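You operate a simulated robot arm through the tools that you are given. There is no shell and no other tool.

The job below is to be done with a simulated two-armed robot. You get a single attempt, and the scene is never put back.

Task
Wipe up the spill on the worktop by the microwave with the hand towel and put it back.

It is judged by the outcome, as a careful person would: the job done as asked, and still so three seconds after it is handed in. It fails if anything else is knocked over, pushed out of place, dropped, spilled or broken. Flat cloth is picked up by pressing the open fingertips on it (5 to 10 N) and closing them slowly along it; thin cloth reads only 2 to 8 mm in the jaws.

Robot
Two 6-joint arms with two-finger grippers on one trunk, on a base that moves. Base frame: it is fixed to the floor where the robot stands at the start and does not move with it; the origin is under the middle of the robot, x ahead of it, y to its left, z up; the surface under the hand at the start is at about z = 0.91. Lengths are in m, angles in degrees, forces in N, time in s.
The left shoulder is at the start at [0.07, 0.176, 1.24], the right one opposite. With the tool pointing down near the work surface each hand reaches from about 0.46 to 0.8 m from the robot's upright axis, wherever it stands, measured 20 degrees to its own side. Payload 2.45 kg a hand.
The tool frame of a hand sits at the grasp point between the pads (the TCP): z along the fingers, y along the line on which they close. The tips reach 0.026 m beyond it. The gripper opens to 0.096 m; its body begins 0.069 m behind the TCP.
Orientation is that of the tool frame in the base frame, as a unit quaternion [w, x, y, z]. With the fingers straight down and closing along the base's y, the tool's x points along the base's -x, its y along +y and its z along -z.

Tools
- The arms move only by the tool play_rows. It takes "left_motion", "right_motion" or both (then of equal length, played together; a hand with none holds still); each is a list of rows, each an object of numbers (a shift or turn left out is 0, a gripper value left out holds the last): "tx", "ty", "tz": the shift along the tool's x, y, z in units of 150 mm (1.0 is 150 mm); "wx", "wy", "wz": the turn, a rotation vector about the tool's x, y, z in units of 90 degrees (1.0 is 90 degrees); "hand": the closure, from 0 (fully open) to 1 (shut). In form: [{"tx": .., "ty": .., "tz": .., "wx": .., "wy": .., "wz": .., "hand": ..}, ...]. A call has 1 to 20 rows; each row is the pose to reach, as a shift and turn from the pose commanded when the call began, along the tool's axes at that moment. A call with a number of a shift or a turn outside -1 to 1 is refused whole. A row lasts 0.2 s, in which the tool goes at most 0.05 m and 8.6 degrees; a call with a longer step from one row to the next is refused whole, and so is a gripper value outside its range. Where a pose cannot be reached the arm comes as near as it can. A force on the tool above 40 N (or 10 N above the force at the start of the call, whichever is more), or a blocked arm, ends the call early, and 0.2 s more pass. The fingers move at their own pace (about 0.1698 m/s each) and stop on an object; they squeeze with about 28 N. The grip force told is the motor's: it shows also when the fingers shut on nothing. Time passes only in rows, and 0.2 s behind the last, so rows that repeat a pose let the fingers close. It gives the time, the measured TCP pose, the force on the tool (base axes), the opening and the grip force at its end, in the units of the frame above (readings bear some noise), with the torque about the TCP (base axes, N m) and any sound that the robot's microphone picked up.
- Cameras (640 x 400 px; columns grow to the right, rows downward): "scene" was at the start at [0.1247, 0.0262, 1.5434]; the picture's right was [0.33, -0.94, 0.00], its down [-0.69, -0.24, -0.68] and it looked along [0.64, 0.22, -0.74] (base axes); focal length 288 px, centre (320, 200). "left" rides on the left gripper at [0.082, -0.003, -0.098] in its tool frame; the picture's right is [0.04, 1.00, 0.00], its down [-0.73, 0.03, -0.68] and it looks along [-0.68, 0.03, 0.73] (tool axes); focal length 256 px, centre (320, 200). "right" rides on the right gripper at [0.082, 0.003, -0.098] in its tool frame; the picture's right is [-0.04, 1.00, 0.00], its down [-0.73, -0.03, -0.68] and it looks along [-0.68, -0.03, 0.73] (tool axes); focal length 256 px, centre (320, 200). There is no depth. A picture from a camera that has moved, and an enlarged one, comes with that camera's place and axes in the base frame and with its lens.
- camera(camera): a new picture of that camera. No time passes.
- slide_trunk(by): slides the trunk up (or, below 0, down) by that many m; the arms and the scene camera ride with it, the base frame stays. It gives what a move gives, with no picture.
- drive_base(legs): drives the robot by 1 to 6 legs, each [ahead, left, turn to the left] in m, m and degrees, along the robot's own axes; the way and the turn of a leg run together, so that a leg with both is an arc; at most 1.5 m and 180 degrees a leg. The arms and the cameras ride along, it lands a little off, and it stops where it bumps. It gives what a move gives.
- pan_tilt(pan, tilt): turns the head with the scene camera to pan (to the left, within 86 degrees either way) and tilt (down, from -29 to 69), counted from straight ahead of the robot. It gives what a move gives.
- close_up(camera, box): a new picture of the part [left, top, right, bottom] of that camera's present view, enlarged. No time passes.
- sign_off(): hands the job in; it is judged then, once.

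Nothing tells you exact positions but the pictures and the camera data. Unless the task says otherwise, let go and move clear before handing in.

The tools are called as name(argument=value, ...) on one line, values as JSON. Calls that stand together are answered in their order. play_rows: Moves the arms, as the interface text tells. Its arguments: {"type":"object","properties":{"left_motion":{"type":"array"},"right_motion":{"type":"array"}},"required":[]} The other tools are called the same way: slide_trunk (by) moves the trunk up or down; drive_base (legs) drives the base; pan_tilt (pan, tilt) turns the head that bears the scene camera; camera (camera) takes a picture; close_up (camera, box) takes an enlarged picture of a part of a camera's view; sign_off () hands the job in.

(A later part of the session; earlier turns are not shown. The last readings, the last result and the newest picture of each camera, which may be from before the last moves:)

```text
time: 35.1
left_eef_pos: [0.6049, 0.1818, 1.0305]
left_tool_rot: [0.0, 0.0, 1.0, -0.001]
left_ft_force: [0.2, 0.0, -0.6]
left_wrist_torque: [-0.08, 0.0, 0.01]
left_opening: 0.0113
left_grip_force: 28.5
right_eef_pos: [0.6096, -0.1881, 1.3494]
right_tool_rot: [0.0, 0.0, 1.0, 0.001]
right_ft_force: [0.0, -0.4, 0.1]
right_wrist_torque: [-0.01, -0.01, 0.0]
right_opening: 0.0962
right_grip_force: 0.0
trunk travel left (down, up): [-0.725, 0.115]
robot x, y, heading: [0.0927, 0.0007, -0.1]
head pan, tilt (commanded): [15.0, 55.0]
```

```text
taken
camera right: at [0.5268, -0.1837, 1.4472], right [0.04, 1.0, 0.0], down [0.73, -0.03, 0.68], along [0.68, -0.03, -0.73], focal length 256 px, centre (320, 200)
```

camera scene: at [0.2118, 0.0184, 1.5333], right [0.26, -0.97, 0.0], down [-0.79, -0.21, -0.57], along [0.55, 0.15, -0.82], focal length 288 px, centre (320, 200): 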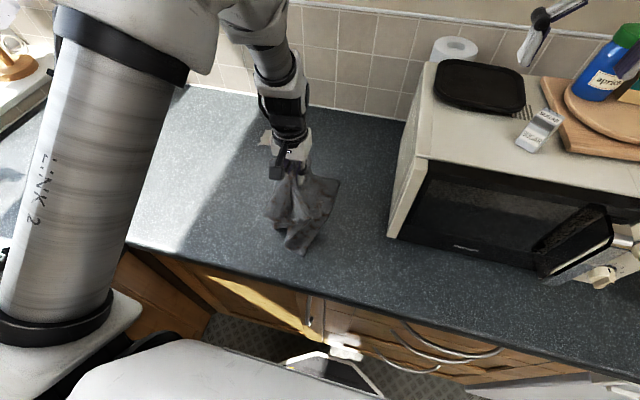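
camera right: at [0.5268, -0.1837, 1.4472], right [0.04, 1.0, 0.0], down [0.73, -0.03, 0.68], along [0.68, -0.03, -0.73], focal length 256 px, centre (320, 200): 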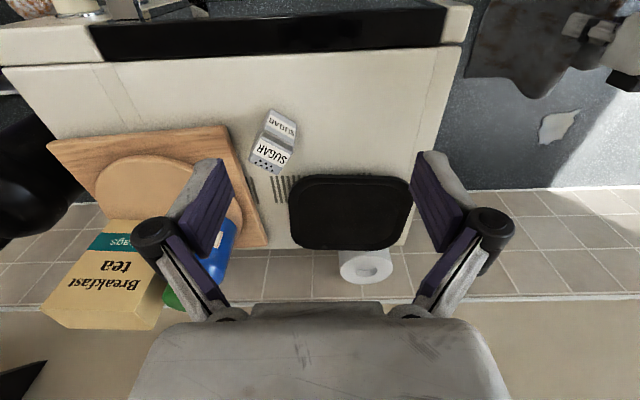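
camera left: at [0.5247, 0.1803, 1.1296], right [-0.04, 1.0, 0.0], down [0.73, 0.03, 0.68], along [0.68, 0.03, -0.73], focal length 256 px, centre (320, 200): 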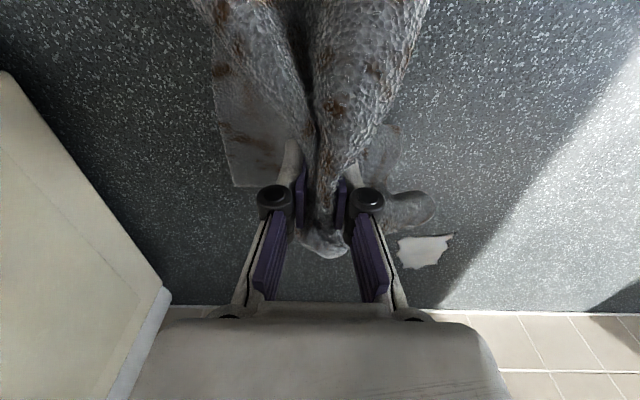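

The towel is held by its middle and hangs clear. I'll carry it towards the spill at about (0.82, 0.335) in two moves.

play_rows(left_motion=[{"tz": -0.1, "hand": 1}, {"tz": -0.2}, {"tx": -0.1, "ty": 0.1, "tz": -0.2}, {"tx": -0.22, "ty": 0.22, "tz": -0.2}, {"tx": -0.34, "ty": 0.34, "tz": -0.2}, {"tx": -0.46, "ty": 0.46, "tz": -0.2}, {"tx": -0.58, "ty": 0.58, "tz": -0.2}, {"tx": -0.7, "ty": 0.7, "tz": -0.2}, {"tx": -0.8, "ty": 0.8, "tz": -0.2}, {"tx": -0.9, "ty": 0.9, "tz": -0.2}, {"tx": -0.98, "ty": 0.98, "tz": -0.2}, {"tx": -0.98, "ty": 0.98, "tz": -0.2}])

camera(camera="left")

camera(camera="scene")

```text
time: 37.7
left_eef_pos: [0.7501, 0.3296, 1.0598]
left_tool_rot: [0.0, 0.0, 1.0, 0.0]
left_ft_force: [0.6, -0.6, -1.2]
left_wrist_torque: [-0.04, 0.0, -0.01]
left_opening: 0.0115
left_grip_force: 28.3
right_eef_pos: [0.6088, -0.1874, 1.3481]
right_tool_rot: [0.0, 0.001, 1.0, 0.0]
right_ft_force: [-0.2, 0.5, -0.9]
right_wrist_torque: [-0.03, 0.03, -0.01]
right_opening: 0.0959
right_grip_force: 0.1
trunk travel left (down, up): [-0.725, 0.115]
robot x, y, heading: [0.092, -0.006, 0.1]
head pan, tilt (commanded): [15.0, 55.0]
```

```text
taken
camera left: at [0.6692, 0.3271, 1.1581], right [-0.04, 1.0, 0.0], down [0.73, 0.03, 0.68], along [0.68, 0.03, -0.73], focal length 256 px, centre (320, 200)
```

left: 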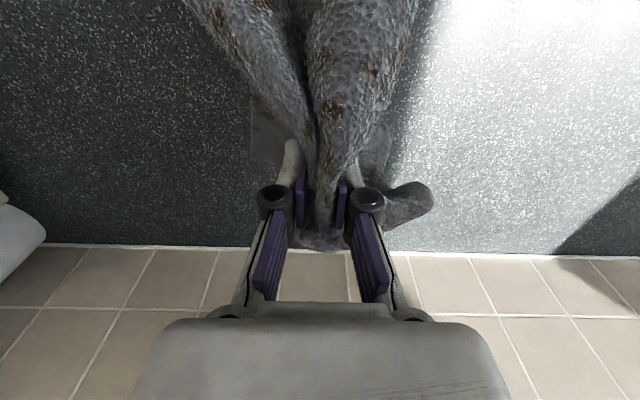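

```text
taken
camera scene: at [0.2112, 0.018, 1.5334], right [0.26, -0.97, 0.0], down [-0.79, -0.21, -0.57], along [0.55, 0.15, -0.82], focal length 288 px, centre (320, 200)
```

scene: 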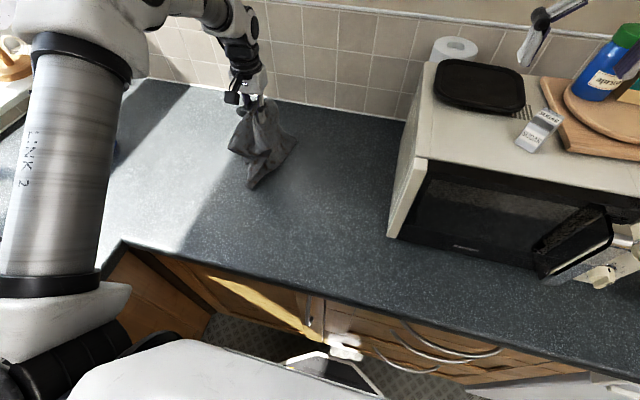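

I'll check the base clearance and how the reach looks before going the last bit forward.

close_up(camera="scene", box=[230, 280, 430, 400])

play_rows(left_motion=[{"tx": -0.15, "hand": 1}, {"tx": -0.3, "ty": 0.02}, {"tx": -0.4, "ty": 0.05}, {"tx": -0.45, "ty": 0.05}, {"tx": -0.45, "ty": 0.05}])

```text
3.20 times, centred on (330, 340) of scene
camera zoom: at [0.2112, 0.018, 1.5334], right [0.26, -0.97, 0.0], down [-0.79, -0.21, -0.57], along [0.55, 0.15, -0.82], focal length 920 px, centre (288, -248)
```

zoom: 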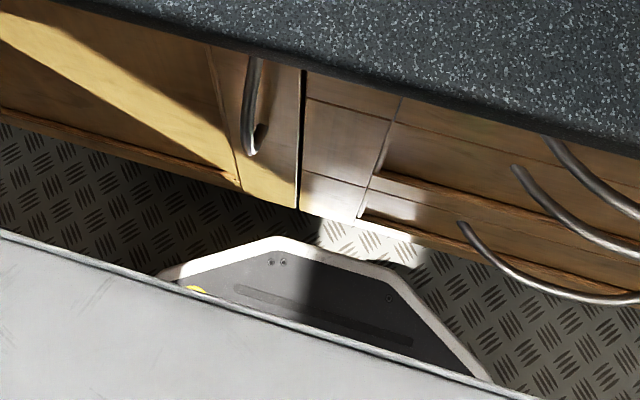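

```text
time: 38.9
left_eef_pos: [0.8188, 0.3384, 1.0613]
left_tool_rot: [0.0, 0.0, 1.0, 0.0]
left_ft_force: [0.5, -0.4, -0.7]
left_wrist_torque: [-0.06, -0.01, 0.02]
left_opening: 0.0114
left_grip_force: 28.0
right_eef_pos: [0.6087, -0.187, 1.3501]
right_tool_rot: [0.0, 0.0, 1.0, -0.001]
right_ft_force: [0.3, 0.4, -0.1]
right_wrist_torque: [0.0, 0.02, 0.03]
right_opening: 0.0961
right_grip_force: 0.1
trunk travel left (down, up): [-0.725, 0.115]
robot x, y, heading: [0.0925, 0.0015, -0.2]
head pan, tilt (commanded): [15.0, 55.0]
```

The base front is about 5 cm from the cabinet, so I won't drive any further; the arm reached (0.82, 0.34) easily. Now I'll lower the towel onto the spill.

play_rows(left_motion=[{"tz": 0.15, "hand": 1}, {"tz": 0.3}, {"tz": 0.45}, {"tz": 0.55}, {"tz": 0.63}, {"tz": 0.68}, {"tz": 0.7}, {"tz": 0.7}])

camera(camera="left")

close_up(camera="scene", box=[180, 80, 380, 220])

```text
time: 40.7
left_eef_pos: [0.8168, 0.3355, 0.9559]
left_tool_rot: [0.0, 0.0, 1.0, 0.0]
left_ft_force: [1.8, -0.1, 9.2]
left_wrist_torque: [-0.13, -0.01, 0.02]
left_opening: 0.0113
left_grip_force: 28.1
right_eef_pos: [0.6081, -0.1894, 1.3494]
right_tool_rot: [0.0, 0.001, 1.0, 0.001]
right_ft_force: [-0.5, 0.3, 0.4]
right_wrist_torque: [0.01, 0.0, 0.03]
right_opening: 0.0961
right_grip_force: 0.0
trunk travel left (down, up): [-0.725, 0.115]
robot x, y, heading: [0.0946, -0.0001, -0.2]
head pan, tilt (commanded): [15.0, 55.0]
```

```text
taken
camera left: at [0.7366, 0.3339, 1.0539], right [-0.04, 1.0, 0.0], down [0.73, 0.03, 0.68], along [0.68, 0.03, -0.73], focal length 256 px, centre (320, 200)
```

left: 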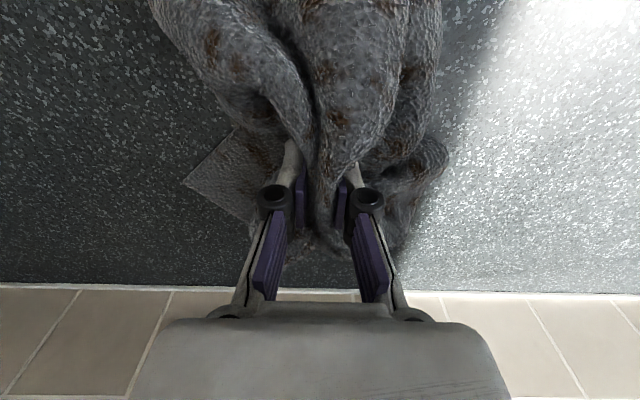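

```text
2.86 times, centred on (280, 150) of scene
camera zoom: at [0.2103, 0.0177, 1.5336], right [0.26, -0.97, 0.0], down [-0.79, -0.21, -0.57], along [0.55, 0.15, -0.82], focal length 822 px, centre (434, 343)
```

zoom: 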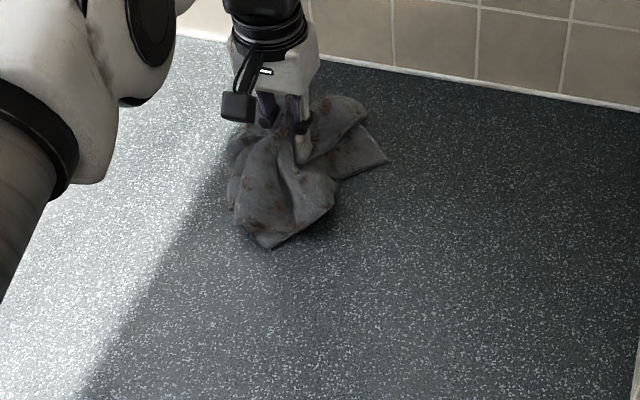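

The bunched towel is pressed on the spill with about 9 N. I'll wipe in side-to-side strokes, first across the middle and far side of the spill.

play_rows(left_motion=[{"tz": 0.02, "hand": 1}, {"tz": 0.027, "ty": 0.12}, {"tz": 0.027, "ty": 0.27}, {"tz": 0.027, "ty": 0.27, "tx": -0.13}, {"tz": 0.027, "ty": 0.13, "tx": -0.13}, {"tz": 0.027, "ty": 0.0, "tx": -0.13}, {"tz": 0.027, "ty": -0.13, "tx": -0.13}, {"tz": 0.027, "ty": -0.27, "tx": -0.13}, {"tz": 0.027, "ty": -0.27, "tx": -0.27}, {"tz": 0.027, "ty": -0.13, "tx": -0.27}, {"tz": 0.027, "ty": 0.0, "tx": -0.27}, {"tz": 0.027, "ty": 0.13, "tx": -0.27}, {"tz": 0.027, "ty": 0.27, "tx": -0.27}, {"tz": 0.027, "ty": 0.2, "tx": -0.13}, {"tz": 0.027, "ty": 0.1, "tx": 0.0}, {"tz": 0.027, "ty": -0.05, "tx": 0.0}, {"tz": 0.027, "ty": -0.2, "tx": 0.0}, {"tz": 0.027, "ty": -0.1, "tx": 0.0}, {"tz": 0.027, "ty": 0.0, "tx": 0.0}, {"tz": 0.027, "ty": 0.0, "tx": 0.0}])

camera(camera="left")

close_up(camera="scene", box=[180, 80, 380, 220])

```text
time: 44.9
left_eef_pos: [0.8175, 0.3344, 0.9511]
left_tool_rot: [0.0, 0.0, 1.0, 0.001]
left_ft_force: [0.6, -1.8, 9.4]
left_wrist_torque: [-0.08, -0.07, 0.02]
left_opening: 0.0114
left_grip_force: 28.1
left hand out of reach, approached as far as the arm can: row 9, 10, 11, 12, 13
right_eef_pos: [0.6077, -0.1892, 1.3493]
right_tool_rot: [0.001, 0.0, 1.0, 0.001]
right_ft_force: [0.2, 0.2, 0.4]
right_wrist_torque: [0.0, 0.02, -0.02]
right_opening: 0.096
right_grip_force: 0.0
trunk travel left (down, up): [-0.725, 0.115]
robot x, y, heading: [0.0952, 0.0011, 0.2]
head pan, tilt (commanded): [15.0, 55.0]
```

```text
taken
camera left: at [0.737, 0.3321, 1.049], right [-0.04, 1.0, 0.0], down [0.73, 0.03, 0.68], along [0.68, 0.03, -0.73], focal length 256 px, centre (320, 200)
```

left: 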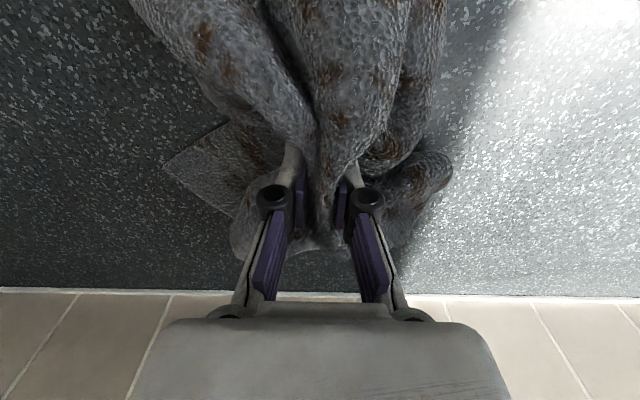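

```text
2.86 times, centred on (280, 150) of scene
camera zoom: at [0.2098, 0.0161, 1.5336], right [0.26, -0.97, 0.0], down [-0.79, -0.21, -0.57], along [0.55, 0.15, -0.82], focal length 822 px, centre (434, 343)
```

zoom: 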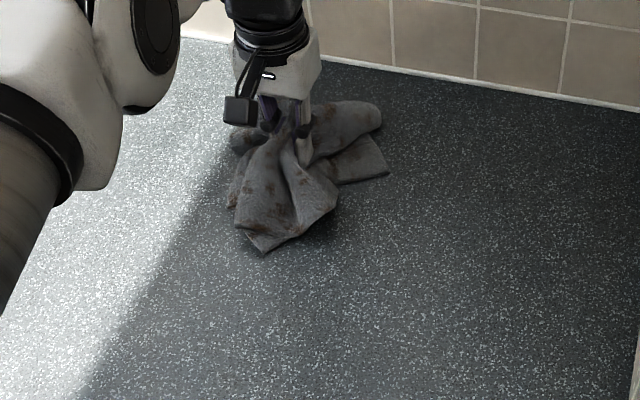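

The far strokes were clipped by reach, but the middle was wiped. I'll wipe the nearer side too, then lift and see what remains.

play_rows(left_motion=[{"tz": 0.01, "tx": 0.1, "hand": 1}, {"tz": 0.01, "tx": 0.13, "ty": 0.13}, {"tz": 0.01, "tx": 0.13, "ty": 0.27}, {"tz": 0.01, "tx": 0.27, "ty": 0.27}, {"tz": 0.01, "tx": 0.27, "ty": 0.13}, {"tz": 0.01, "tx": 0.27, "ty": 0.0}, {"tz": 0.01, "tx": 0.27, "ty": -0.13}, {"tz": 0.01, "tx": 0.27, "ty": -0.27}, {"tz": 0.01, "tx": 0.13, "ty": -0.27}, {"tz": 0.01, "tx": 0.13, "ty": -0.13}, {"tz": 0.01, "tx": 0.13, "ty": 0.0}, {"tz": 0.01, "tx": 0.13, "ty": 0.13}, {"tz": 0.01, "tx": 0.13, "ty": 0.27}, {"tz": 0.01, "tx": 0.0, "ty": 0.27}, {"tz": 0.01, "tx": 0.0, "ty": 0.13}, {"tz": 0.01, "tx": 0.0, "ty": 0.0}, {"tz": 0.01, "tx": 0.0, "ty": -0.13}, {"tz": 0.01, "tx": 0.0, "ty": -0.27}, {"tz": 0.01, "tx": 0.0, "ty": -0.13}, {"tz": 0.01, "tx": 0.0, "ty": 0.0}])

play_rows(left_motion=[{"tz": -0.2, "hand": 1}, {"tz": -0.4}, {"tz": -0.6}, {"tz": -0.8}, {"tz": -0.95, "tx": 0.1}, {"tz": -0.95, "tx": 0.3}, {"tz": -0.95, "tx": 0.5}, {"tz": -0.95, "tx": 0.7}, {"tz": -0.95, "tx": 0.85}, {"tz": -0.95, "tx": 0.85}])

camera(camera="left")

camera(camera="scene")

camera(camera="right")

```text
time: 49.1
left_eef_pos: [0.8181, 0.3353, 0.9516]
left_tool_rot: [0.0, 0.0, 1.0, 0.0]
left_ft_force: [1.1, -3.4, 8.6]
left_wrist_torque: [-0.18, -0.04, -0.02]
left_opening: 0.0114
left_grip_force: 28.1
right_eef_pos: [0.6073, -0.188, 1.3496]
right_tool_rot: [0.001, 0.001, 1.0, 0.0]
right_ft_force: [0.2, 0.6, 0.3]
right_wrist_torque: [-0.03, -0.02, 0.01]
right_opening: 0.0959
right_grip_force: 0.1
trunk travel left (down, up): [-0.725, 0.115]
robot x, y, heading: [0.0908, 0.0029, 0.1]
head pan, tilt (commanded): [15.0, 55.0]
```

```text
time: 51.3
left_eef_pos: [0.6892, 0.3368, 1.0908]
left_tool_rot: [0.001, 0.0, 1.0, 0.0]
left_ft_force: [-0.5, 0.7, -0.1]
left_wrist_torque: [-0.03, 0.01, 0.03]
left_opening: 0.0113
left_grip_force: 27.5
right_eef_pos: [0.6091, -0.1879, 1.3492]
right_tool_rot: [0.001, 0.001, 1.0, 0.001]
right_ft_force: [-0.3, 0.0, -0.7]
right_wrist_torque: [0.01, -0.01, -0.04]
right_opening: 0.0959
right_grip_force: 0.1
trunk travel left (down, up): [-0.725, 0.115]
robot x, y, heading: [0.0893, 0.0006, 0.1]
head pan, tilt (commanded): [15.0, 55.0]
```

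```text
taken
camera left: at [0.6093, 0.3341, 1.1885], right [-0.04, 1.0, 0.0], down [0.73, 0.03, 0.68], along [0.68, 0.03, -0.73], focal length 256 px, centre (320, 200)
```

left: 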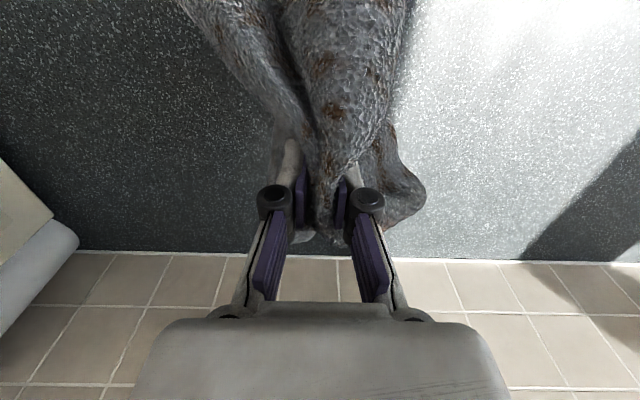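

```text
taken
camera scene: at [0.2124, 0.0186, 1.5333], right [0.26, -0.97, 0.0], down [-0.79, -0.21, -0.57], along [0.55, 0.15, -0.82], focal length 288 px, centre (320, 200)
```

scene: 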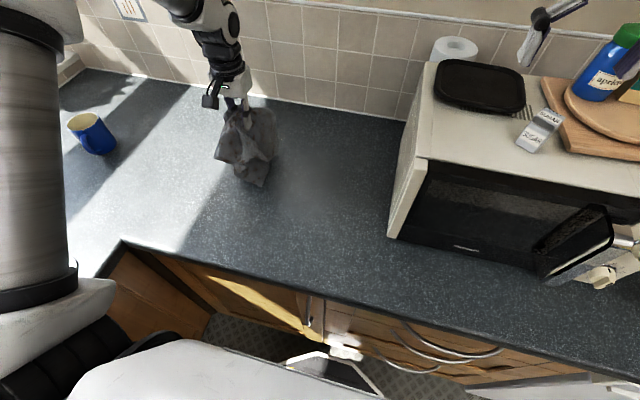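

```text
taken
camera right: at [0.5273, -0.1835, 1.447], right [0.04, 1.0, 0.0], down [0.73, -0.03, 0.68], along [0.68, -0.03, -0.73], focal length 256 px, centre (320, 200)
```

right: 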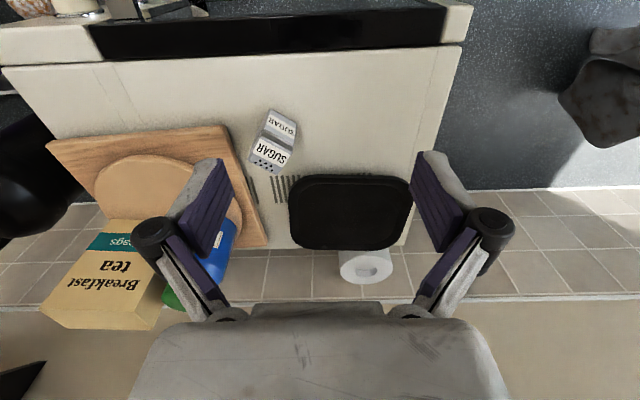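

The right camera no longer shows white where the spill was. I'll carry the towel back toward above its home place, which also uncovers the spill area for a good look.

play_rows(left_motion=[{"ty": -0.15, "tx": 0.08, "hand": 1}, {"ty": -0.3, "tx": 0.16}, {"ty": -0.45, "tx": 0.25}, {"ty": -0.6, "tx": 0.33}, {"ty": -0.75, "tx": 0.42}, {"ty": -0.9, "tx": 0.5}, {"ty": -1.0, "tx": 0.56}, {"ty": -1.0, "tx": 0.56}])

camera(camera="left")

close_up(camera="scene", box=[200, 80, 400, 220])

close_up(camera="right", box=[460, 50, 640, 200])

```text
time: 53.1
left_eef_pos: [0.6044, 0.1863, 1.0908]
left_tool_rot: [0.0, 0.0, 1.0, 0.0]
left_ft_force: [-0.5, 0.4, -0.3]
left_wrist_torque: [-0.03, -0.01, 0.0]
left_opening: 0.0112
left_grip_force: 27.9
right_eef_pos: [0.6086, -0.1876, 1.3496]
right_tool_rot: [0.0, 0.0, 1.0, 0.0]
right_ft_force: [0.3, -0.4, -0.3]
right_wrist_torque: [-0.01, 0.01, 0.02]
right_opening: 0.0958
right_grip_force: 0.1
trunk travel left (down, up): [-0.725, 0.115]
robot x, y, heading: [0.0892, -0.0019, -0.1]
head pan, tilt (commanded): [15.0, 55.0]
```

```text
taken
camera left: at [0.5254, 0.1838, 1.1887], right [-0.04, 1.0, 0.0], down [0.73, 0.03, 0.68], along [0.68, 0.03, -0.73], focal length 256 px, centre (320, 200)
```

left: 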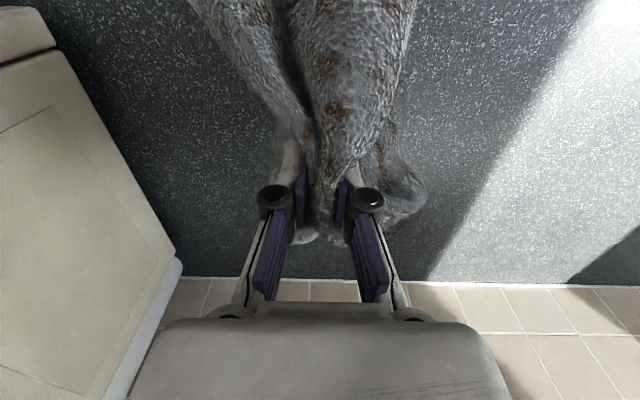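

```text
2.86 times, centred on (300, 150) of scene
camera zoom: at [0.2117, 0.0191, 1.5333], right [0.26, -0.97, 0.0], down [-0.79, -0.21, -0.57], along [0.55, 0.15, -0.82], focal length 822 px, centre (377, 343)
```

zoom: 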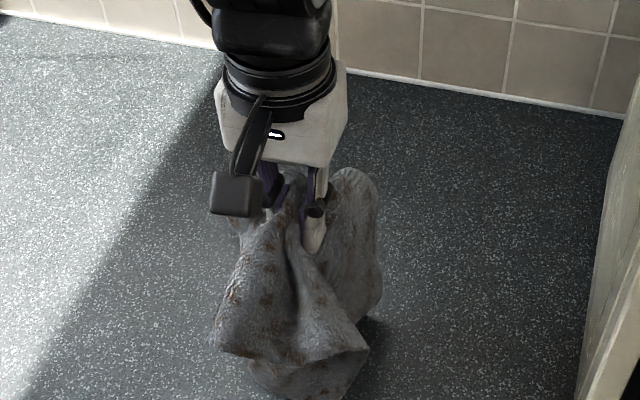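

```text
2.67 times, centred on (550, 125) of right
camera zoom: at [0.5266, -0.1829, 1.4473], right [0.04, 1.0, 0.0], down [0.73, -0.03, 0.68], along [0.68, -0.03, -0.73], focal length 683 px, centre (-293, 400)
```

zoom: 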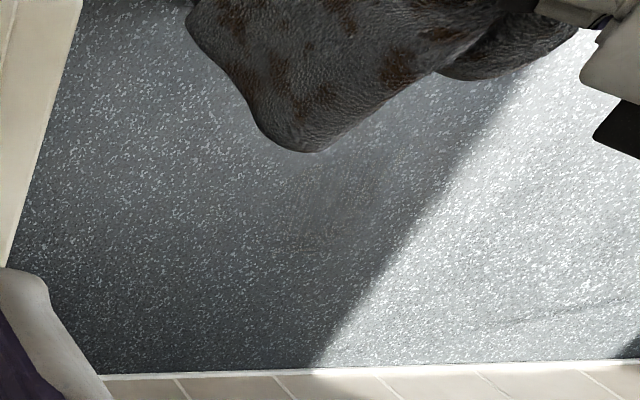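

There may be a faint residue where the spill was. I'll look closer.

close_up(camera="right", box=[530, 95, 600, 155])

close_up(camera="left", box=[360, 150, 520, 280])

close_up(camera="right", box=[560, 100, 640, 190])

```text
6.67 times, centred on (565, 125) of right
camera zoom: at [0.5266, -0.1829, 1.4473], right [0.04, 1.0, 0.0], down [0.73, -0.03, 0.68], along [0.68, -0.03, -0.73], focal length 1707 px, centre (-1313, 700)
```

zoom: 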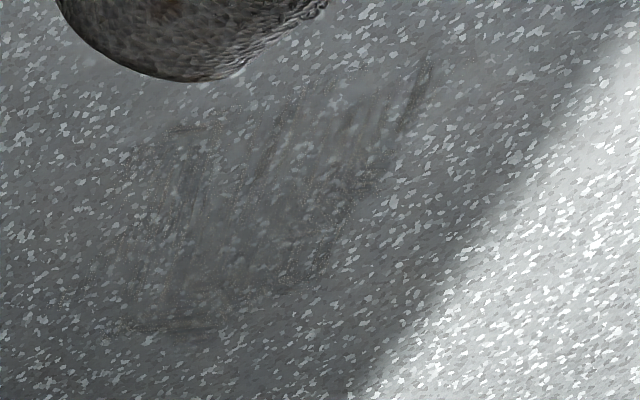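

```text
3.08 times, centred on (440, 215) of left
camera zoom: at [0.5254, 0.1838, 1.1887], right [-0.04, 1.0, 0.0], down [0.73, 0.03, 0.68], along [0.68, 0.03, -0.73], focal length 788 px, centre (-49, 154)
```

zoom: 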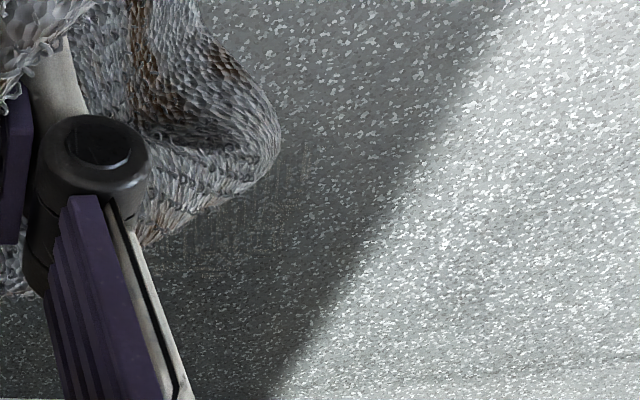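

```text
4.44 times, centred on (600, 145) of right
camera zoom: at [0.5266, -0.1829, 1.4473], right [0.04, 1.0, 0.0], down [0.73, -0.03, 0.68], along [0.68, -0.03, -0.73], focal length 1138 px, centre (-924, 444)
```

zoom: 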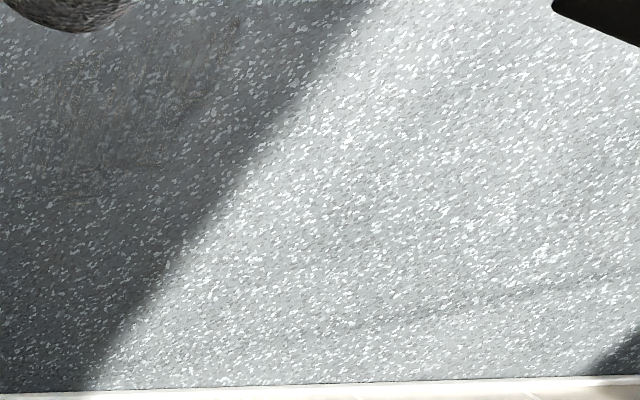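

A faint film in the outline of the spill is still there (about x 0.775–0.87, y 0.30–0.37). I'll go back and wipe again harder, with the hand tilted about 20° forward so the strokes can reach the far edge.

play_rows(left_motion=[{"ty": 0.12, "tx": -0.1, "wy": 0, "hand": 1}, {"ty": 0.26, "tx": -0.22, "wy": -0.03}, {"ty": 0.4, "tx": -0.34, "wy": -0.06}, {"ty": 0.54, "tx": -0.46, "wy": -0.1}, {"ty": 0.68, "tx": -0.58, "wy": -0.13}, {"ty": 0.82, "tx": -0.7, "wy": -0.16}, {"ty": 0.92, "tx": -0.82, "wy": -0.19}, {"ty": 1.0, "tx": -0.9, "wy": -0.222}, {"ty": 1.0, "tx": -0.9, "wy": -0.222}])

```text
time: 55.1
left_eef_pos: [0.7408, 0.3385, 1.0913]
left_tool_rot: [0.173, 0.001, 0.985, 0.0]
left_ft_force: [0.9, -1.2, -0.5]
left_wrist_torque: [0.01, 0.05, -0.06]
left_opening: 0.0112
left_grip_force: 28.0
right_eef_pos: [0.6078, -0.1869, 1.3497]
right_tool_rot: [0.0, 0.0, 1.0, 0.002]
right_ft_force: [0.0, -0.1, -0.5]
right_wrist_torque: [0.03, 0.01, -0.02]
right_opening: 0.0957
right_grip_force: 0.0
trunk travel left (down, up): [-0.725, 0.115]
robot x, y, heading: [0.0889, 0.0021, -0.2]
head pan, tilt (commanded): [15.0, 55.0]
```

play_rows(left_motion=[{"tx": -0.1, "tz": 0.1, "hand": 1}, {"tx": -0.2, "tz": 0.25}, {"tx": -0.25, "tz": 0.4}, {"tx": -0.25, "tz": 0.55}, {"tx": -0.22, "tz": 0.7}, {"tx": -0.2, "tz": 0.82}, {"tx": -0.18, "tz": 0.92}, {"tx": -0.174, "tz": 0.986}, {"tx": -0.174, "tz": 0.986}])

close_up(camera="scene", box=[180, 80, 380, 220])

camera(camera="left")

```text
time: 57.1
left_eef_pos: [0.8167, 0.3377, 0.9626]
left_tool_rot: [0.174, 0.0, 0.985, 0.0]
left_ft_force: [-0.5, 0.1, 1.5]
left_wrist_torque: [0.02, 0.03, -0.06]
left_opening: 0.0111
left_grip_force: 27.3
right_eef_pos: [0.6075, -0.187, 1.3487]
right_tool_rot: [0.0, 0.0, 1.0, 0.0]
right_ft_force: [-0.4, -0.1, 0.3]
right_wrist_torque: [0.01, 0.02, 0.0]
right_opening: 0.0961
right_grip_force: 0.0
trunk travel left (down, up): [-0.725, 0.115]
robot x, y, heading: [0.0928, 0.001, -0.1]
head pan, tilt (commanded): [15.0, 55.0]
```

```text
2.86 times, centred on (280, 150) of scene
camera zoom: at [0.2108, 0.0182, 1.5335], right [0.26, -0.97, 0.0], down [-0.79, -0.21, -0.57], along [0.55, 0.15, -0.82], focal length 822 px, centre (434, 343)
```

zoom: 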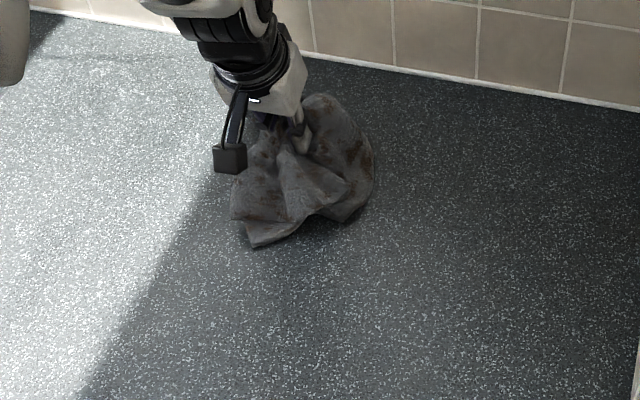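

```text
taken
camera left: at [0.707, 0.3347, 1.0275], right [-0.04, 1.0, -0.01], down [0.46, 0.03, 0.89], along [0.89, 0.03, -0.46], focal length 256 px, centre (320, 200)
```

left: 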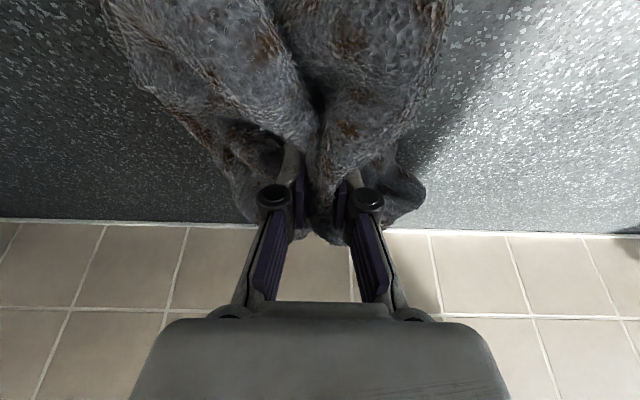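

play_rows(left_motion=[{"tx": 0.01, "tz": 0.03, "hand": 1}, {"tx": 0.02, "tz": 0.06}, {"tx": 0.03, "tz": 0.085}, {"tx": 0.03, "tz": 0.085}])

```text
time: 58.1
left_eef_pos: [0.815, 0.3357, 0.9515]
left_tool_rot: [0.175, 0.0, 0.985, 0.0]
left_ft_force: [1.4, 0.5, 17.8]
left_wrist_torque: [0.1, 0.03, -0.07]
left_opening: 0.0111
left_grip_force: 27.8
right_eef_pos: [0.6057, -0.1874, 1.3513]
right_tool_rot: [0.001, 0.0, 1.0, 0.001]
right_ft_force: [-0.1, 0.6, 1.3]
right_wrist_torque: [-0.01, -0.02, 0.01]
right_opening: 0.0961
right_grip_force: 0.1
trunk travel left (down, up): [-0.725, 0.115]
robot x, y, heading: [0.0915, 0.0011, -0.1]
head pan, tilt (commanded): [15.0, 55.0]
```

Pressing at about 18 N. Now I'll wipe in side-to-side strokes across the middle and far edge.

play_rows(left_motion=[{"ty": 0.15, "hand": 1}, {"ty": 0.3}, {"tx": -0.125, "tz": 0.046, "ty": 0.3}, {"tx": -0.125, "tz": 0.046, "ty": 0.15}, {"tx": -0.125, "tz": 0.046, "ty": 0.0}, {"tx": -0.125, "tz": 0.046, "ty": -0.15}, {"tx": -0.125, "tz": 0.046, "ty": -0.3}, {"tx": -0.25, "tz": 0.091, "ty": -0.3}, {"tx": -0.25, "tz": 0.091, "ty": -0.15}, {"tx": -0.25, "tz": 0.091, "ty": 0.0}, {"tx": -0.25, "tz": 0.091, "ty": 0.15}, {"tx": -0.25, "tz": 0.091, "ty": 0.3}, {"tx": -0.345, "tz": 0.125, "ty": 0.2}, {"tx": -0.345, "tz": 0.125, "ty": 0.05}, {"tx": -0.345, "tz": 0.125, "ty": -0.1}, {"tx": -0.345, "tz": 0.125, "ty": -0.25}, {"tx": -0.19, "tz": 0.068, "ty": -0.1}, {"tx": -0.1, "tz": 0.036, "ty": 0.0}, {"tx": 0.0, "tz": 0.0, "ty": 0.0}, {"tx": 0.0, "tz": 0.0, "ty": 0.0}])

```text
time: 62.3
left_eef_pos: [0.8158, 0.3353, 0.9487]
left_tool_rot: [0.175, 0.0, 0.985, -0.001]
left_ft_force: [4.4, -1.1, 17.0]
left_wrist_torque: [0.06, -0.03, -0.01]
left_opening: 0.0112
left_grip_force: 28.0
right_eef_pos: [0.6068, -0.1888, 1.3506]
right_tool_rot: [0.001, 0.001, 1.0, 0.0]
right_ft_force: [-0.2, 0.2, -0.4]
right_wrist_torque: [-0.03, 0.02, 0.06]
right_opening: 0.096
right_grip_force: 0.0
trunk travel left (down, up): [-0.725, 0.115]
robot x, y, heading: [0.0917, -0.0037, -0.1]
head pan, tilt (commanded): [15.0, 55.0]
```

Those strokes all reached. Next, strokes across the near side plus front-to-back strokes.

play_rows(left_motion=[{"tx": 0.125, "tz": -0.044, "ty": 0.1, "hand": 1}, {"tx": 0.125, "tz": -0.044, "ty": 0.25}, {"tx": 0.27, "tz": -0.095, "ty": 0.3}, {"tx": 0.27, "tz": -0.095, "ty": 0.15}, {"tx": 0.27, "tz": -0.095, "ty": 0.0}, {"tx": 0.27, "tz": -0.095, "ty": -0.15}, {"tx": 0.27, "tz": -0.095, "ty": -0.3}, {"tx": 0.125, "tz": -0.044, "ty": -0.25}, {"tx": 0.0, "tz": 0.0, "ty": -0.2}, {"tx": -0.15, "tz": 0.055, "ty": -0.18}, {"tx": -0.3, "tz": 0.109, "ty": -0.15}, {"tx": -0.15, "tz": 0.055, "ty": -0.06}, {"tx": 0.0, "tz": 0.0, "ty": 0.0}, {"tx": 0.15, "tz": -0.053, "ty": 0.04}, {"tx": 0.27, "tz": -0.095, "ty": 0.1}, {"tx": 0.15, "tz": -0.053, "ty": 0.15}, {"tx": 0.0, "tz": 0.0, "ty": 0.18}, {"tx": -0.15, "tz": 0.055, "ty": 0.18}, {"tx": -0.3, "tz": 0.109, "ty": 0.1}, {"tx": -0.3, "tz": 0.109, "ty": 0.0}])

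play_rows(left_motion=[{"tx": 0.15, "tz": -0.053, "hand": 1}, {"tx": 0.3, "tz": -0.105}, {"tx": 0.45, "tz": -0.158}, {"tx": 0.3, "tz": -0.105, "ty": 0.05}, {"tx": 0.15, "tz": -0.053, "ty": 0.1}, {"tx": 0.0, "tz": 0.0, "ty": 0.1}, {"tx": 0.0, "tz": 0.0, "ty": 0.0}, {"tx": 0.0, "tz": 0.0, "ty": -0.15}, {"tx": 0.15, "tz": -0.053, "ty": -0.15}, {"tx": 0.3, "tz": -0.105, "ty": -0.1}, {"tx": 0.4, "tz": -0.14, "ty": 0.0}, {"tx": 0.4, "tz": -0.14, "ty": 0.15}, {"tx": 0.4, "tz": -0.14, "ty": 0.25}, {"tx": 0.4, "tz": -0.14, "ty": 0.1}, {"tx": 0.4, "tz": -0.14, "ty": 0.0}])

```text
time: 66.5
left_eef_pos: [0.8647, 0.3362, 0.9502]
left_tool_rot: [0.175, 0.0, 0.985, 0.001]
left_ft_force: [1.3, 3.9, 14.2]
left_wrist_torque: [0.17, 0.06, -0.07]
left_opening: 0.0114
left_grip_force: 27.9
right_eef_pos: [0.6053, -0.188, 1.3511]
right_tool_rot: [0.002, -0.001, 1.0, 0.001]
right_ft_force: [0.0, -0.6, -0.2]
right_wrist_torque: [-0.01, -0.01, -0.02]
right_opening: 0.096
right_grip_force: 0.0
trunk travel left (down, up): [-0.725, 0.115]
robot x, y, heading: [0.093, 0.0004, -0.1]
head pan, tilt (commanded): [15.0, 55.0]
```

```text
time: 69.7
left_eef_pos: [0.8005, 0.3367, 0.9491]
left_tool_rot: [0.174, 0.0, 0.985, 0.0]
left_ft_force: [-0.6, 3.8, 14.6]
left_wrist_torque: [0.2, 0.1, -0.02]
left_opening: 0.0114
left_grip_force: 28.1
right_eef_pos: [0.6072, -0.1892, 1.3509]
right_tool_rot: [0.001, -0.001, 1.0, 0.002]
right_ft_force: [0.5, -1.0, 0.3]
right_wrist_torque: [-0.02, -0.02, -0.02]
right_opening: 0.0962
right_grip_force: 0.0
trunk travel left (down, up): [-0.725, 0.115]
robot x, y, heading: [0.0902, -0.0014, -0.1]
head pan, tilt (commanded): [15.0, 55.0]
```

Now I'll lift straight up and return toward the home position, untilting on the way, to inspect the spot.

play_rows(left_motion=[{"tx": -0.08, "tz": -0.2, "hand": 1}, {"tx": -0.15, "tz": -0.42}, {"tx": -0.23, "tz": -0.64}, {"tx": -0.319, "tz": -0.877}, {"tx": -0.15, "tz": -0.93}, {"tx": 0.02, "tz": -0.98}, {"tx": 0.02, "tz": -0.98}])

play_rows(left_motion=[{"ty": -0.14, "wy": 0.03, "hand": 1}, {"ty": -0.28, "wy": 0.07}, {"ty": -0.42, "wy": 0.11}, {"ty": -0.56, "wy": 0.15}, {"ty": -0.7, "wy": 0.18}, {"ty": -0.84, "wy": 0.21}, {"ty": -0.98, "wy": 0.222}, {"ty": -1.0, "wy": 0.222}])

camera(camera="scene")

close_up(camera="right", box=[530, 95, 600, 155])

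camera(camera="left")

```text
time: 71.3
left_eef_pos: [0.7452, 0.3362, 1.0813]
left_tool_rot: [0.173, 0.001, 0.985, -0.001]
left_ft_force: [-0.4, 0.4, -0.7]
left_wrist_torque: [-0.03, 0.02, -0.04]
left_opening: 0.0113
left_grip_force: 27.8
right_eef_pos: [0.6088, -0.1882, 1.3485]
right_tool_rot: [0.0, 0.0, 1.0, 0.0]
right_ft_force: [-0.1, -0.9, -0.7]
right_wrist_torque: [0.02, -0.01, 0.02]
right_opening: 0.0962
right_grip_force: 0.1
trunk travel left (down, up): [-0.725, 0.115]
robot x, y, heading: [0.0881, 0.0021, -0.1]
head pan, tilt (commanded): [15.0, 55.0]
```

```text
time: 73.1
left_eef_pos: [0.7466, 0.1867, 1.0837]
left_tool_rot: [0.0, 0.0, 1.0, 0.0]
left_ft_force: [0.0, -0.9, -0.3]
left_wrist_torque: [-0.11, 0.0, 0.07]
left_opening: 0.0114
left_grip_force: 28.0
right_eef_pos: [0.609, -0.1878, 1.3499]
right_tool_rot: [0.0, 0.0, 1.0, 0.0]
right_ft_force: [0.1, 0.8, -0.7]
right_wrist_torque: [-0.02, -0.01, 0.01]
right_opening: 0.096
right_grip_force: 0.1
trunk travel left (down, up): [-0.725, 0.115]
robot x, y, heading: [0.0947, -0.0017, 0.0]
head pan, tilt (commanded): [15.0, 55.0]
```

```text
taken
camera scene: at [0.2115, 0.0186, 1.5334], right [0.26, -0.97, 0.0], down [-0.79, -0.21, -0.57], along [0.55, 0.15, -0.82], focal length 288 px, centre (320, 200)
```

scene: 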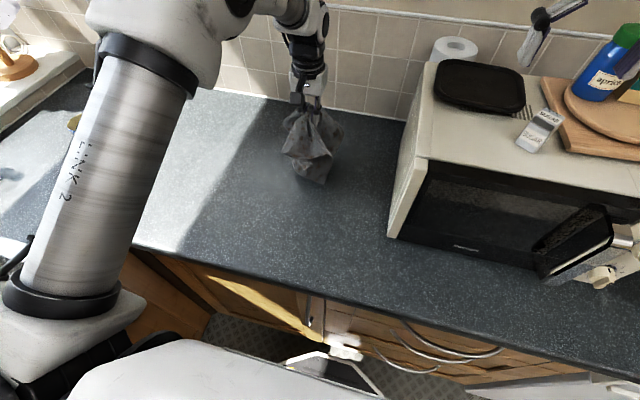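

```text
6.67 times, centred on (565, 125) of right
camera zoom: at [0.5264, -0.1834, 1.4473], right [0.04, 1.0, 0.0], down [0.73, -0.03, 0.68], along [0.68, -0.03, -0.73], focal length 1707 px, centre (-1313, 700)
```

zoom: 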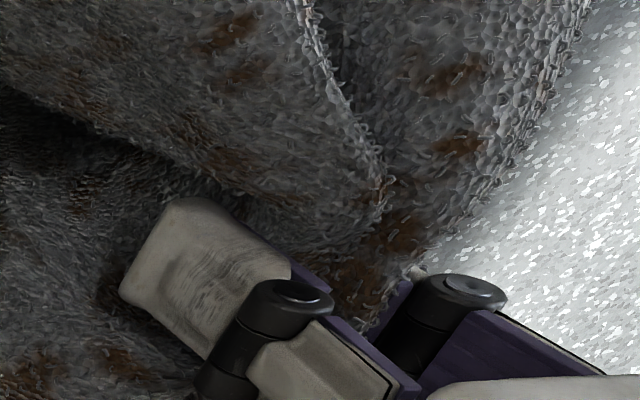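

```text
taken
camera left: at [0.6665, 0.1845, 1.182], right [-0.04, 1.0, 0.0], down [0.73, 0.03, 0.68], along [0.68, 0.03, -0.73], focal length 256 px, centre (320, 200)
```

left: 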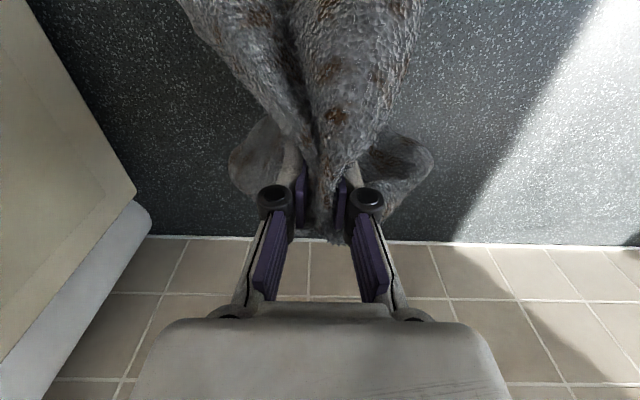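

close_up(camera="left", box=[390, 90, 520, 200])

play_rows(left_motion=[{"tx": 0.15, "hand": 1}, {"tx": 0.3}, {"tx": 0.45}, {"tx": 0.6}, {"tx": 0.75}, {"tx": 0.88}, {"tx": 0.95, "ty": -0.02}, {"tx": 0.95, "ty": -0.02}])

close_up(camera="right", box=[530, 95, 600, 155])

close_up(camera="left", box=[360, 150, 520, 280])

```text
3.64 times, centred on (455, 145) of left
camera zoom: at [0.6665, 0.1845, 1.182], right [-0.04, 1.0, 0.0], down [0.73, 0.03, 0.68], along [0.68, 0.03, -0.73], focal length 931 px, centre (-171, 400)
```

zoom: 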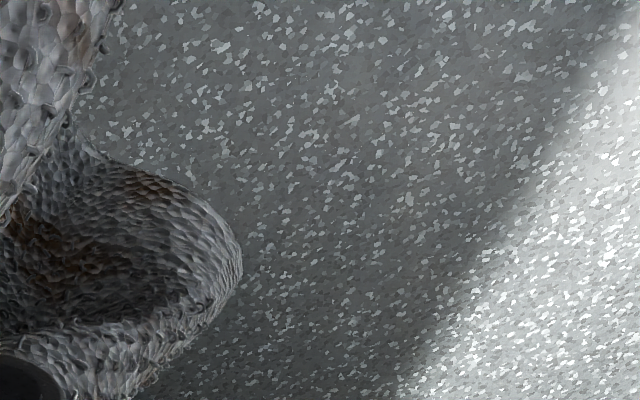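

```text
time: 74.9
left_eef_pos: [0.6069, 0.1827, 1.0832]
left_tool_rot: [0.0, 0.0, 1.0, 0.0]
left_ft_force: [0.2, 1.3, -1.0]
left_wrist_torque: [-0.06, 0.0, 0.04]
left_opening: 0.0112
left_grip_force: 27.9
right_eef_pos: [0.6102, -0.1872, 1.3499]
right_tool_rot: [0.0, 0.0, 1.0, 0.0]
right_ft_force: [0.3, 0.2, 0.5]
right_wrist_torque: [0.01, 0.03, -0.04]
right_opening: 0.096
right_grip_force: 0.1
trunk travel left (down, up): [-0.725, 0.115]
robot x, y, heading: [0.0923, -0.0029, 0.0]
head pan, tilt (commanded): [15.0, 55.0]
```

```text
6.67 times, centred on (565, 125) of right
camera zoom: at [0.5267, -0.1835, 1.4472], right [0.04, 1.0, 0.0], down [0.73, -0.03, 0.68], along [0.68, -0.03, -0.73], focal length 1707 px, centre (-1313, 700)
```

zoom: 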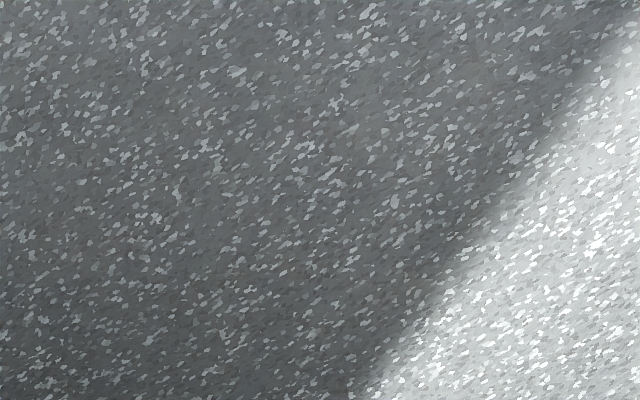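

```text
3.08 times, centred on (440, 215) of left
camera zoom: at [0.5253, 0.1806, 1.1808], right [-0.04, 1.0, 0.0], down [0.73, 0.03, 0.68], along [0.68, 0.03, -0.73], focal length 788 px, centre (-49, 154)
```

zoom: 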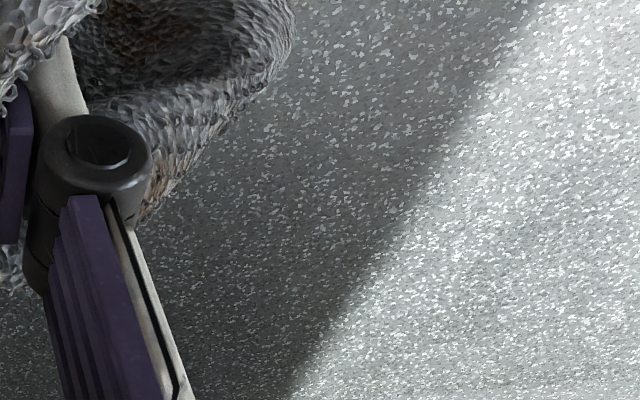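

The spot is completely clean now. The hand is over the towel's home position, so I'll lower the towel gently there.

play_rows(left_motion=[{"tz": 0.12, "hand": 1}, {"tz": 0.24}, {"tz": 0.36}, {"tz": 0.46}, {"tz": 0.56}, {"tz": 0.65}, {"tz": 0.73}, {"tz": 0.8}, {"tz": 0.8}])

close_up(camera="scene", box=[220, 110, 420, 270])

camera(camera="left")

close_up(camera="right", box=[440, 0, 640, 150])

```text
time: 76.9
left_eef_pos: [0.6048, 0.1831, 0.9637]
left_tool_rot: [-0.001, 0.0, 1.0, 0.0]
left_ft_force: [1.1, 0.9, 1.6]
left_wrist_torque: [-0.06, 0.01, 0.04]
left_opening: 0.0111
left_grip_force: 27.6
right_eef_pos: [0.6081, -0.188, 1.3486]
right_tool_rot: [0.001, 0.0, 1.0, 0.0]
right_ft_force: [-0.3, -0.6, 0.3]
right_wrist_torque: [0.0, 0.0, -0.03]
right_opening: 0.096
right_grip_force: 0.0
trunk travel left (down, up): [-0.725, 0.115]
robot x, y, heading: [0.0912, -0.0026, -0.2]
head pan, tilt (commanded): [15.0, 55.0]
```

```text
2.50 times, centred on (320, 190) of scene
camera zoom: at [0.211, 0.0183, 1.5334], right [0.26, -0.97, 0.0], down [-0.79, -0.21, -0.57], along [0.55, 0.15, -0.82], focal length 719 px, centre (320, 225)
```

zoom: 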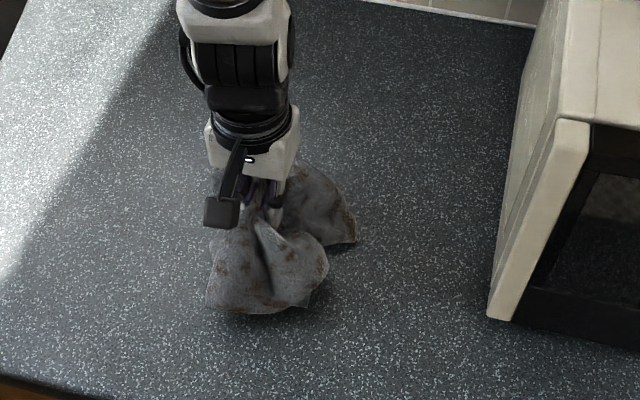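

```text
taken
camera left: at [0.5249, 0.1814, 1.062], right [-0.04, 1.0, 0.0], down [0.73, 0.03, 0.68], along [0.68, 0.03, -0.73], focal length 256 px, centre (320, 200)
```

left: 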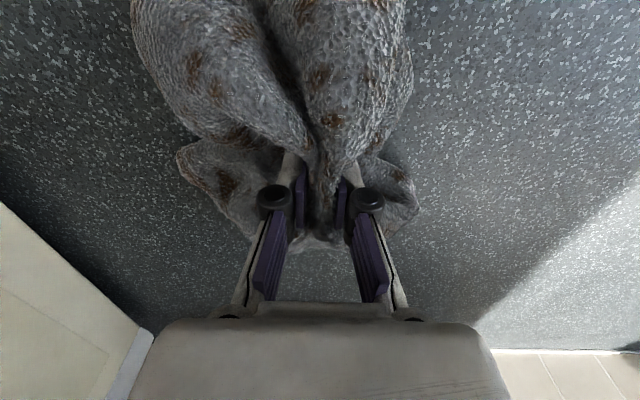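

```text
2.67 times, centred on (540, 75) of right
camera zoom: at [0.5259, -0.1837, 1.4475], right [0.04, 1.0, 0.0], down [0.73, -0.03, 0.68], along [0.68, -0.03, -0.73], focal length 683 px, centre (-267, 533)
```

zoom: 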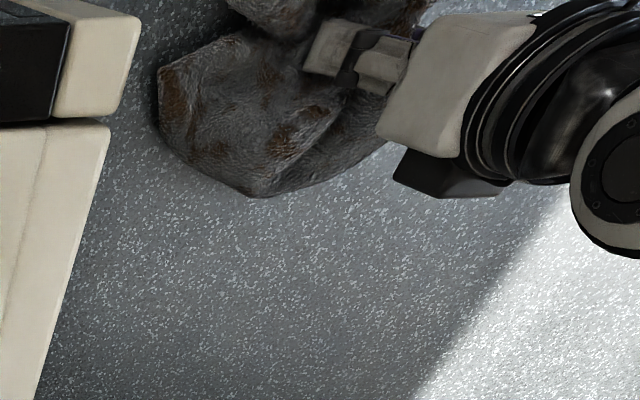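

The towel's flaps have curled under into a bundle. Before releasing, I'll drag it low along the worktop back and forth so the flaps trail out flat instead of staying tucked under.

play_rows(left_motion=[{"tx": -0.12, "hand": 1}, {"tx": -0.24}, {"tx": -0.36}, {"tx": -0.48}, {"tx": -0.6}, {"tx": -0.7}, {"tx": -0.7}])

close_up(camera="scene", box=[220, 110, 420, 270])

camera(camera="left")

close_up(camera="right", box=[440, 0, 640, 150])

```text
time: 78.5
left_eef_pos: [0.7106, 0.1841, 0.9638]
left_tool_rot: [0.0, 0.0, 1.0, 0.0]
left_ft_force: [-0.1, 0.0, 0.6]
left_wrist_torque: [-0.09, -0.02, 0.04]
left_opening: 0.0112
left_grip_force: 28.2
right_eef_pos: [0.609, -0.1889, 1.3495]
right_tool_rot: [-0.001, 0.0, 1.0, 0.0]
right_ft_force: [-0.3, -0.8, -0.3]
right_wrist_torque: [-0.02, -0.05, -0.01]
right_opening: 0.0958
right_grip_force: 0.2
trunk travel left (down, up): [-0.725, 0.115]
robot x, y, heading: [0.0896, 0.0034, -0.1]
head pan, tilt (commanded): [15.0, 55.0]
```

```text
2.50 times, centred on (320, 190) of scene
camera zoom: at [0.2108, 0.0182, 1.5334], right [0.26, -0.97, 0.0], down [-0.79, -0.21, -0.57], along [0.55, 0.15, -0.82], focal length 719 px, centre (320, 225)
```

zoom: 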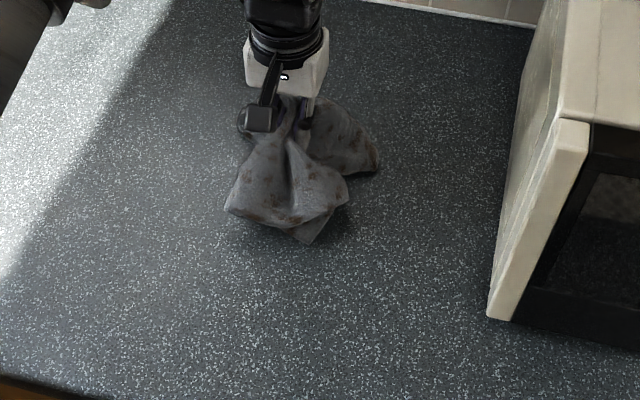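

```text
taken
camera left: at [0.6298, 0.182, 1.0614], right [-0.04, 1.0, 0.0], down [0.73, 0.03, 0.68], along [0.68, 0.03, -0.73], focal length 256 px, centre (320, 200)
```

left: 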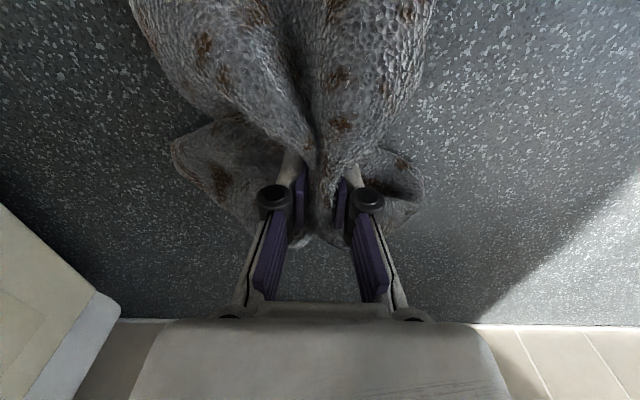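

```text
2.67 times, centred on (540, 75) of right
camera zoom: at [0.5258, -0.1839, 1.4475], right [0.04, 1.0, 0.0], down [0.73, -0.03, 0.68], along [0.68, -0.03, -0.73], focal length 683 px, centre (-267, 533)
```

zoom: 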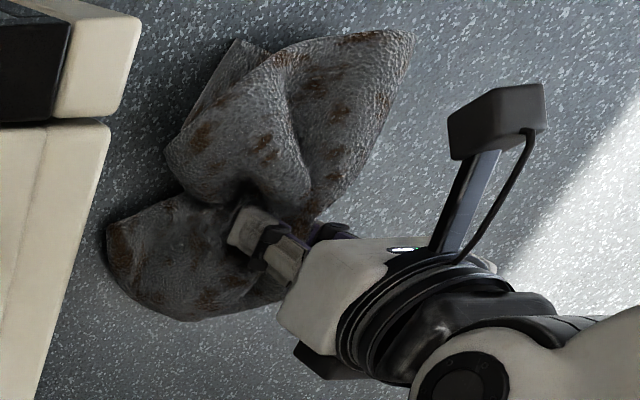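

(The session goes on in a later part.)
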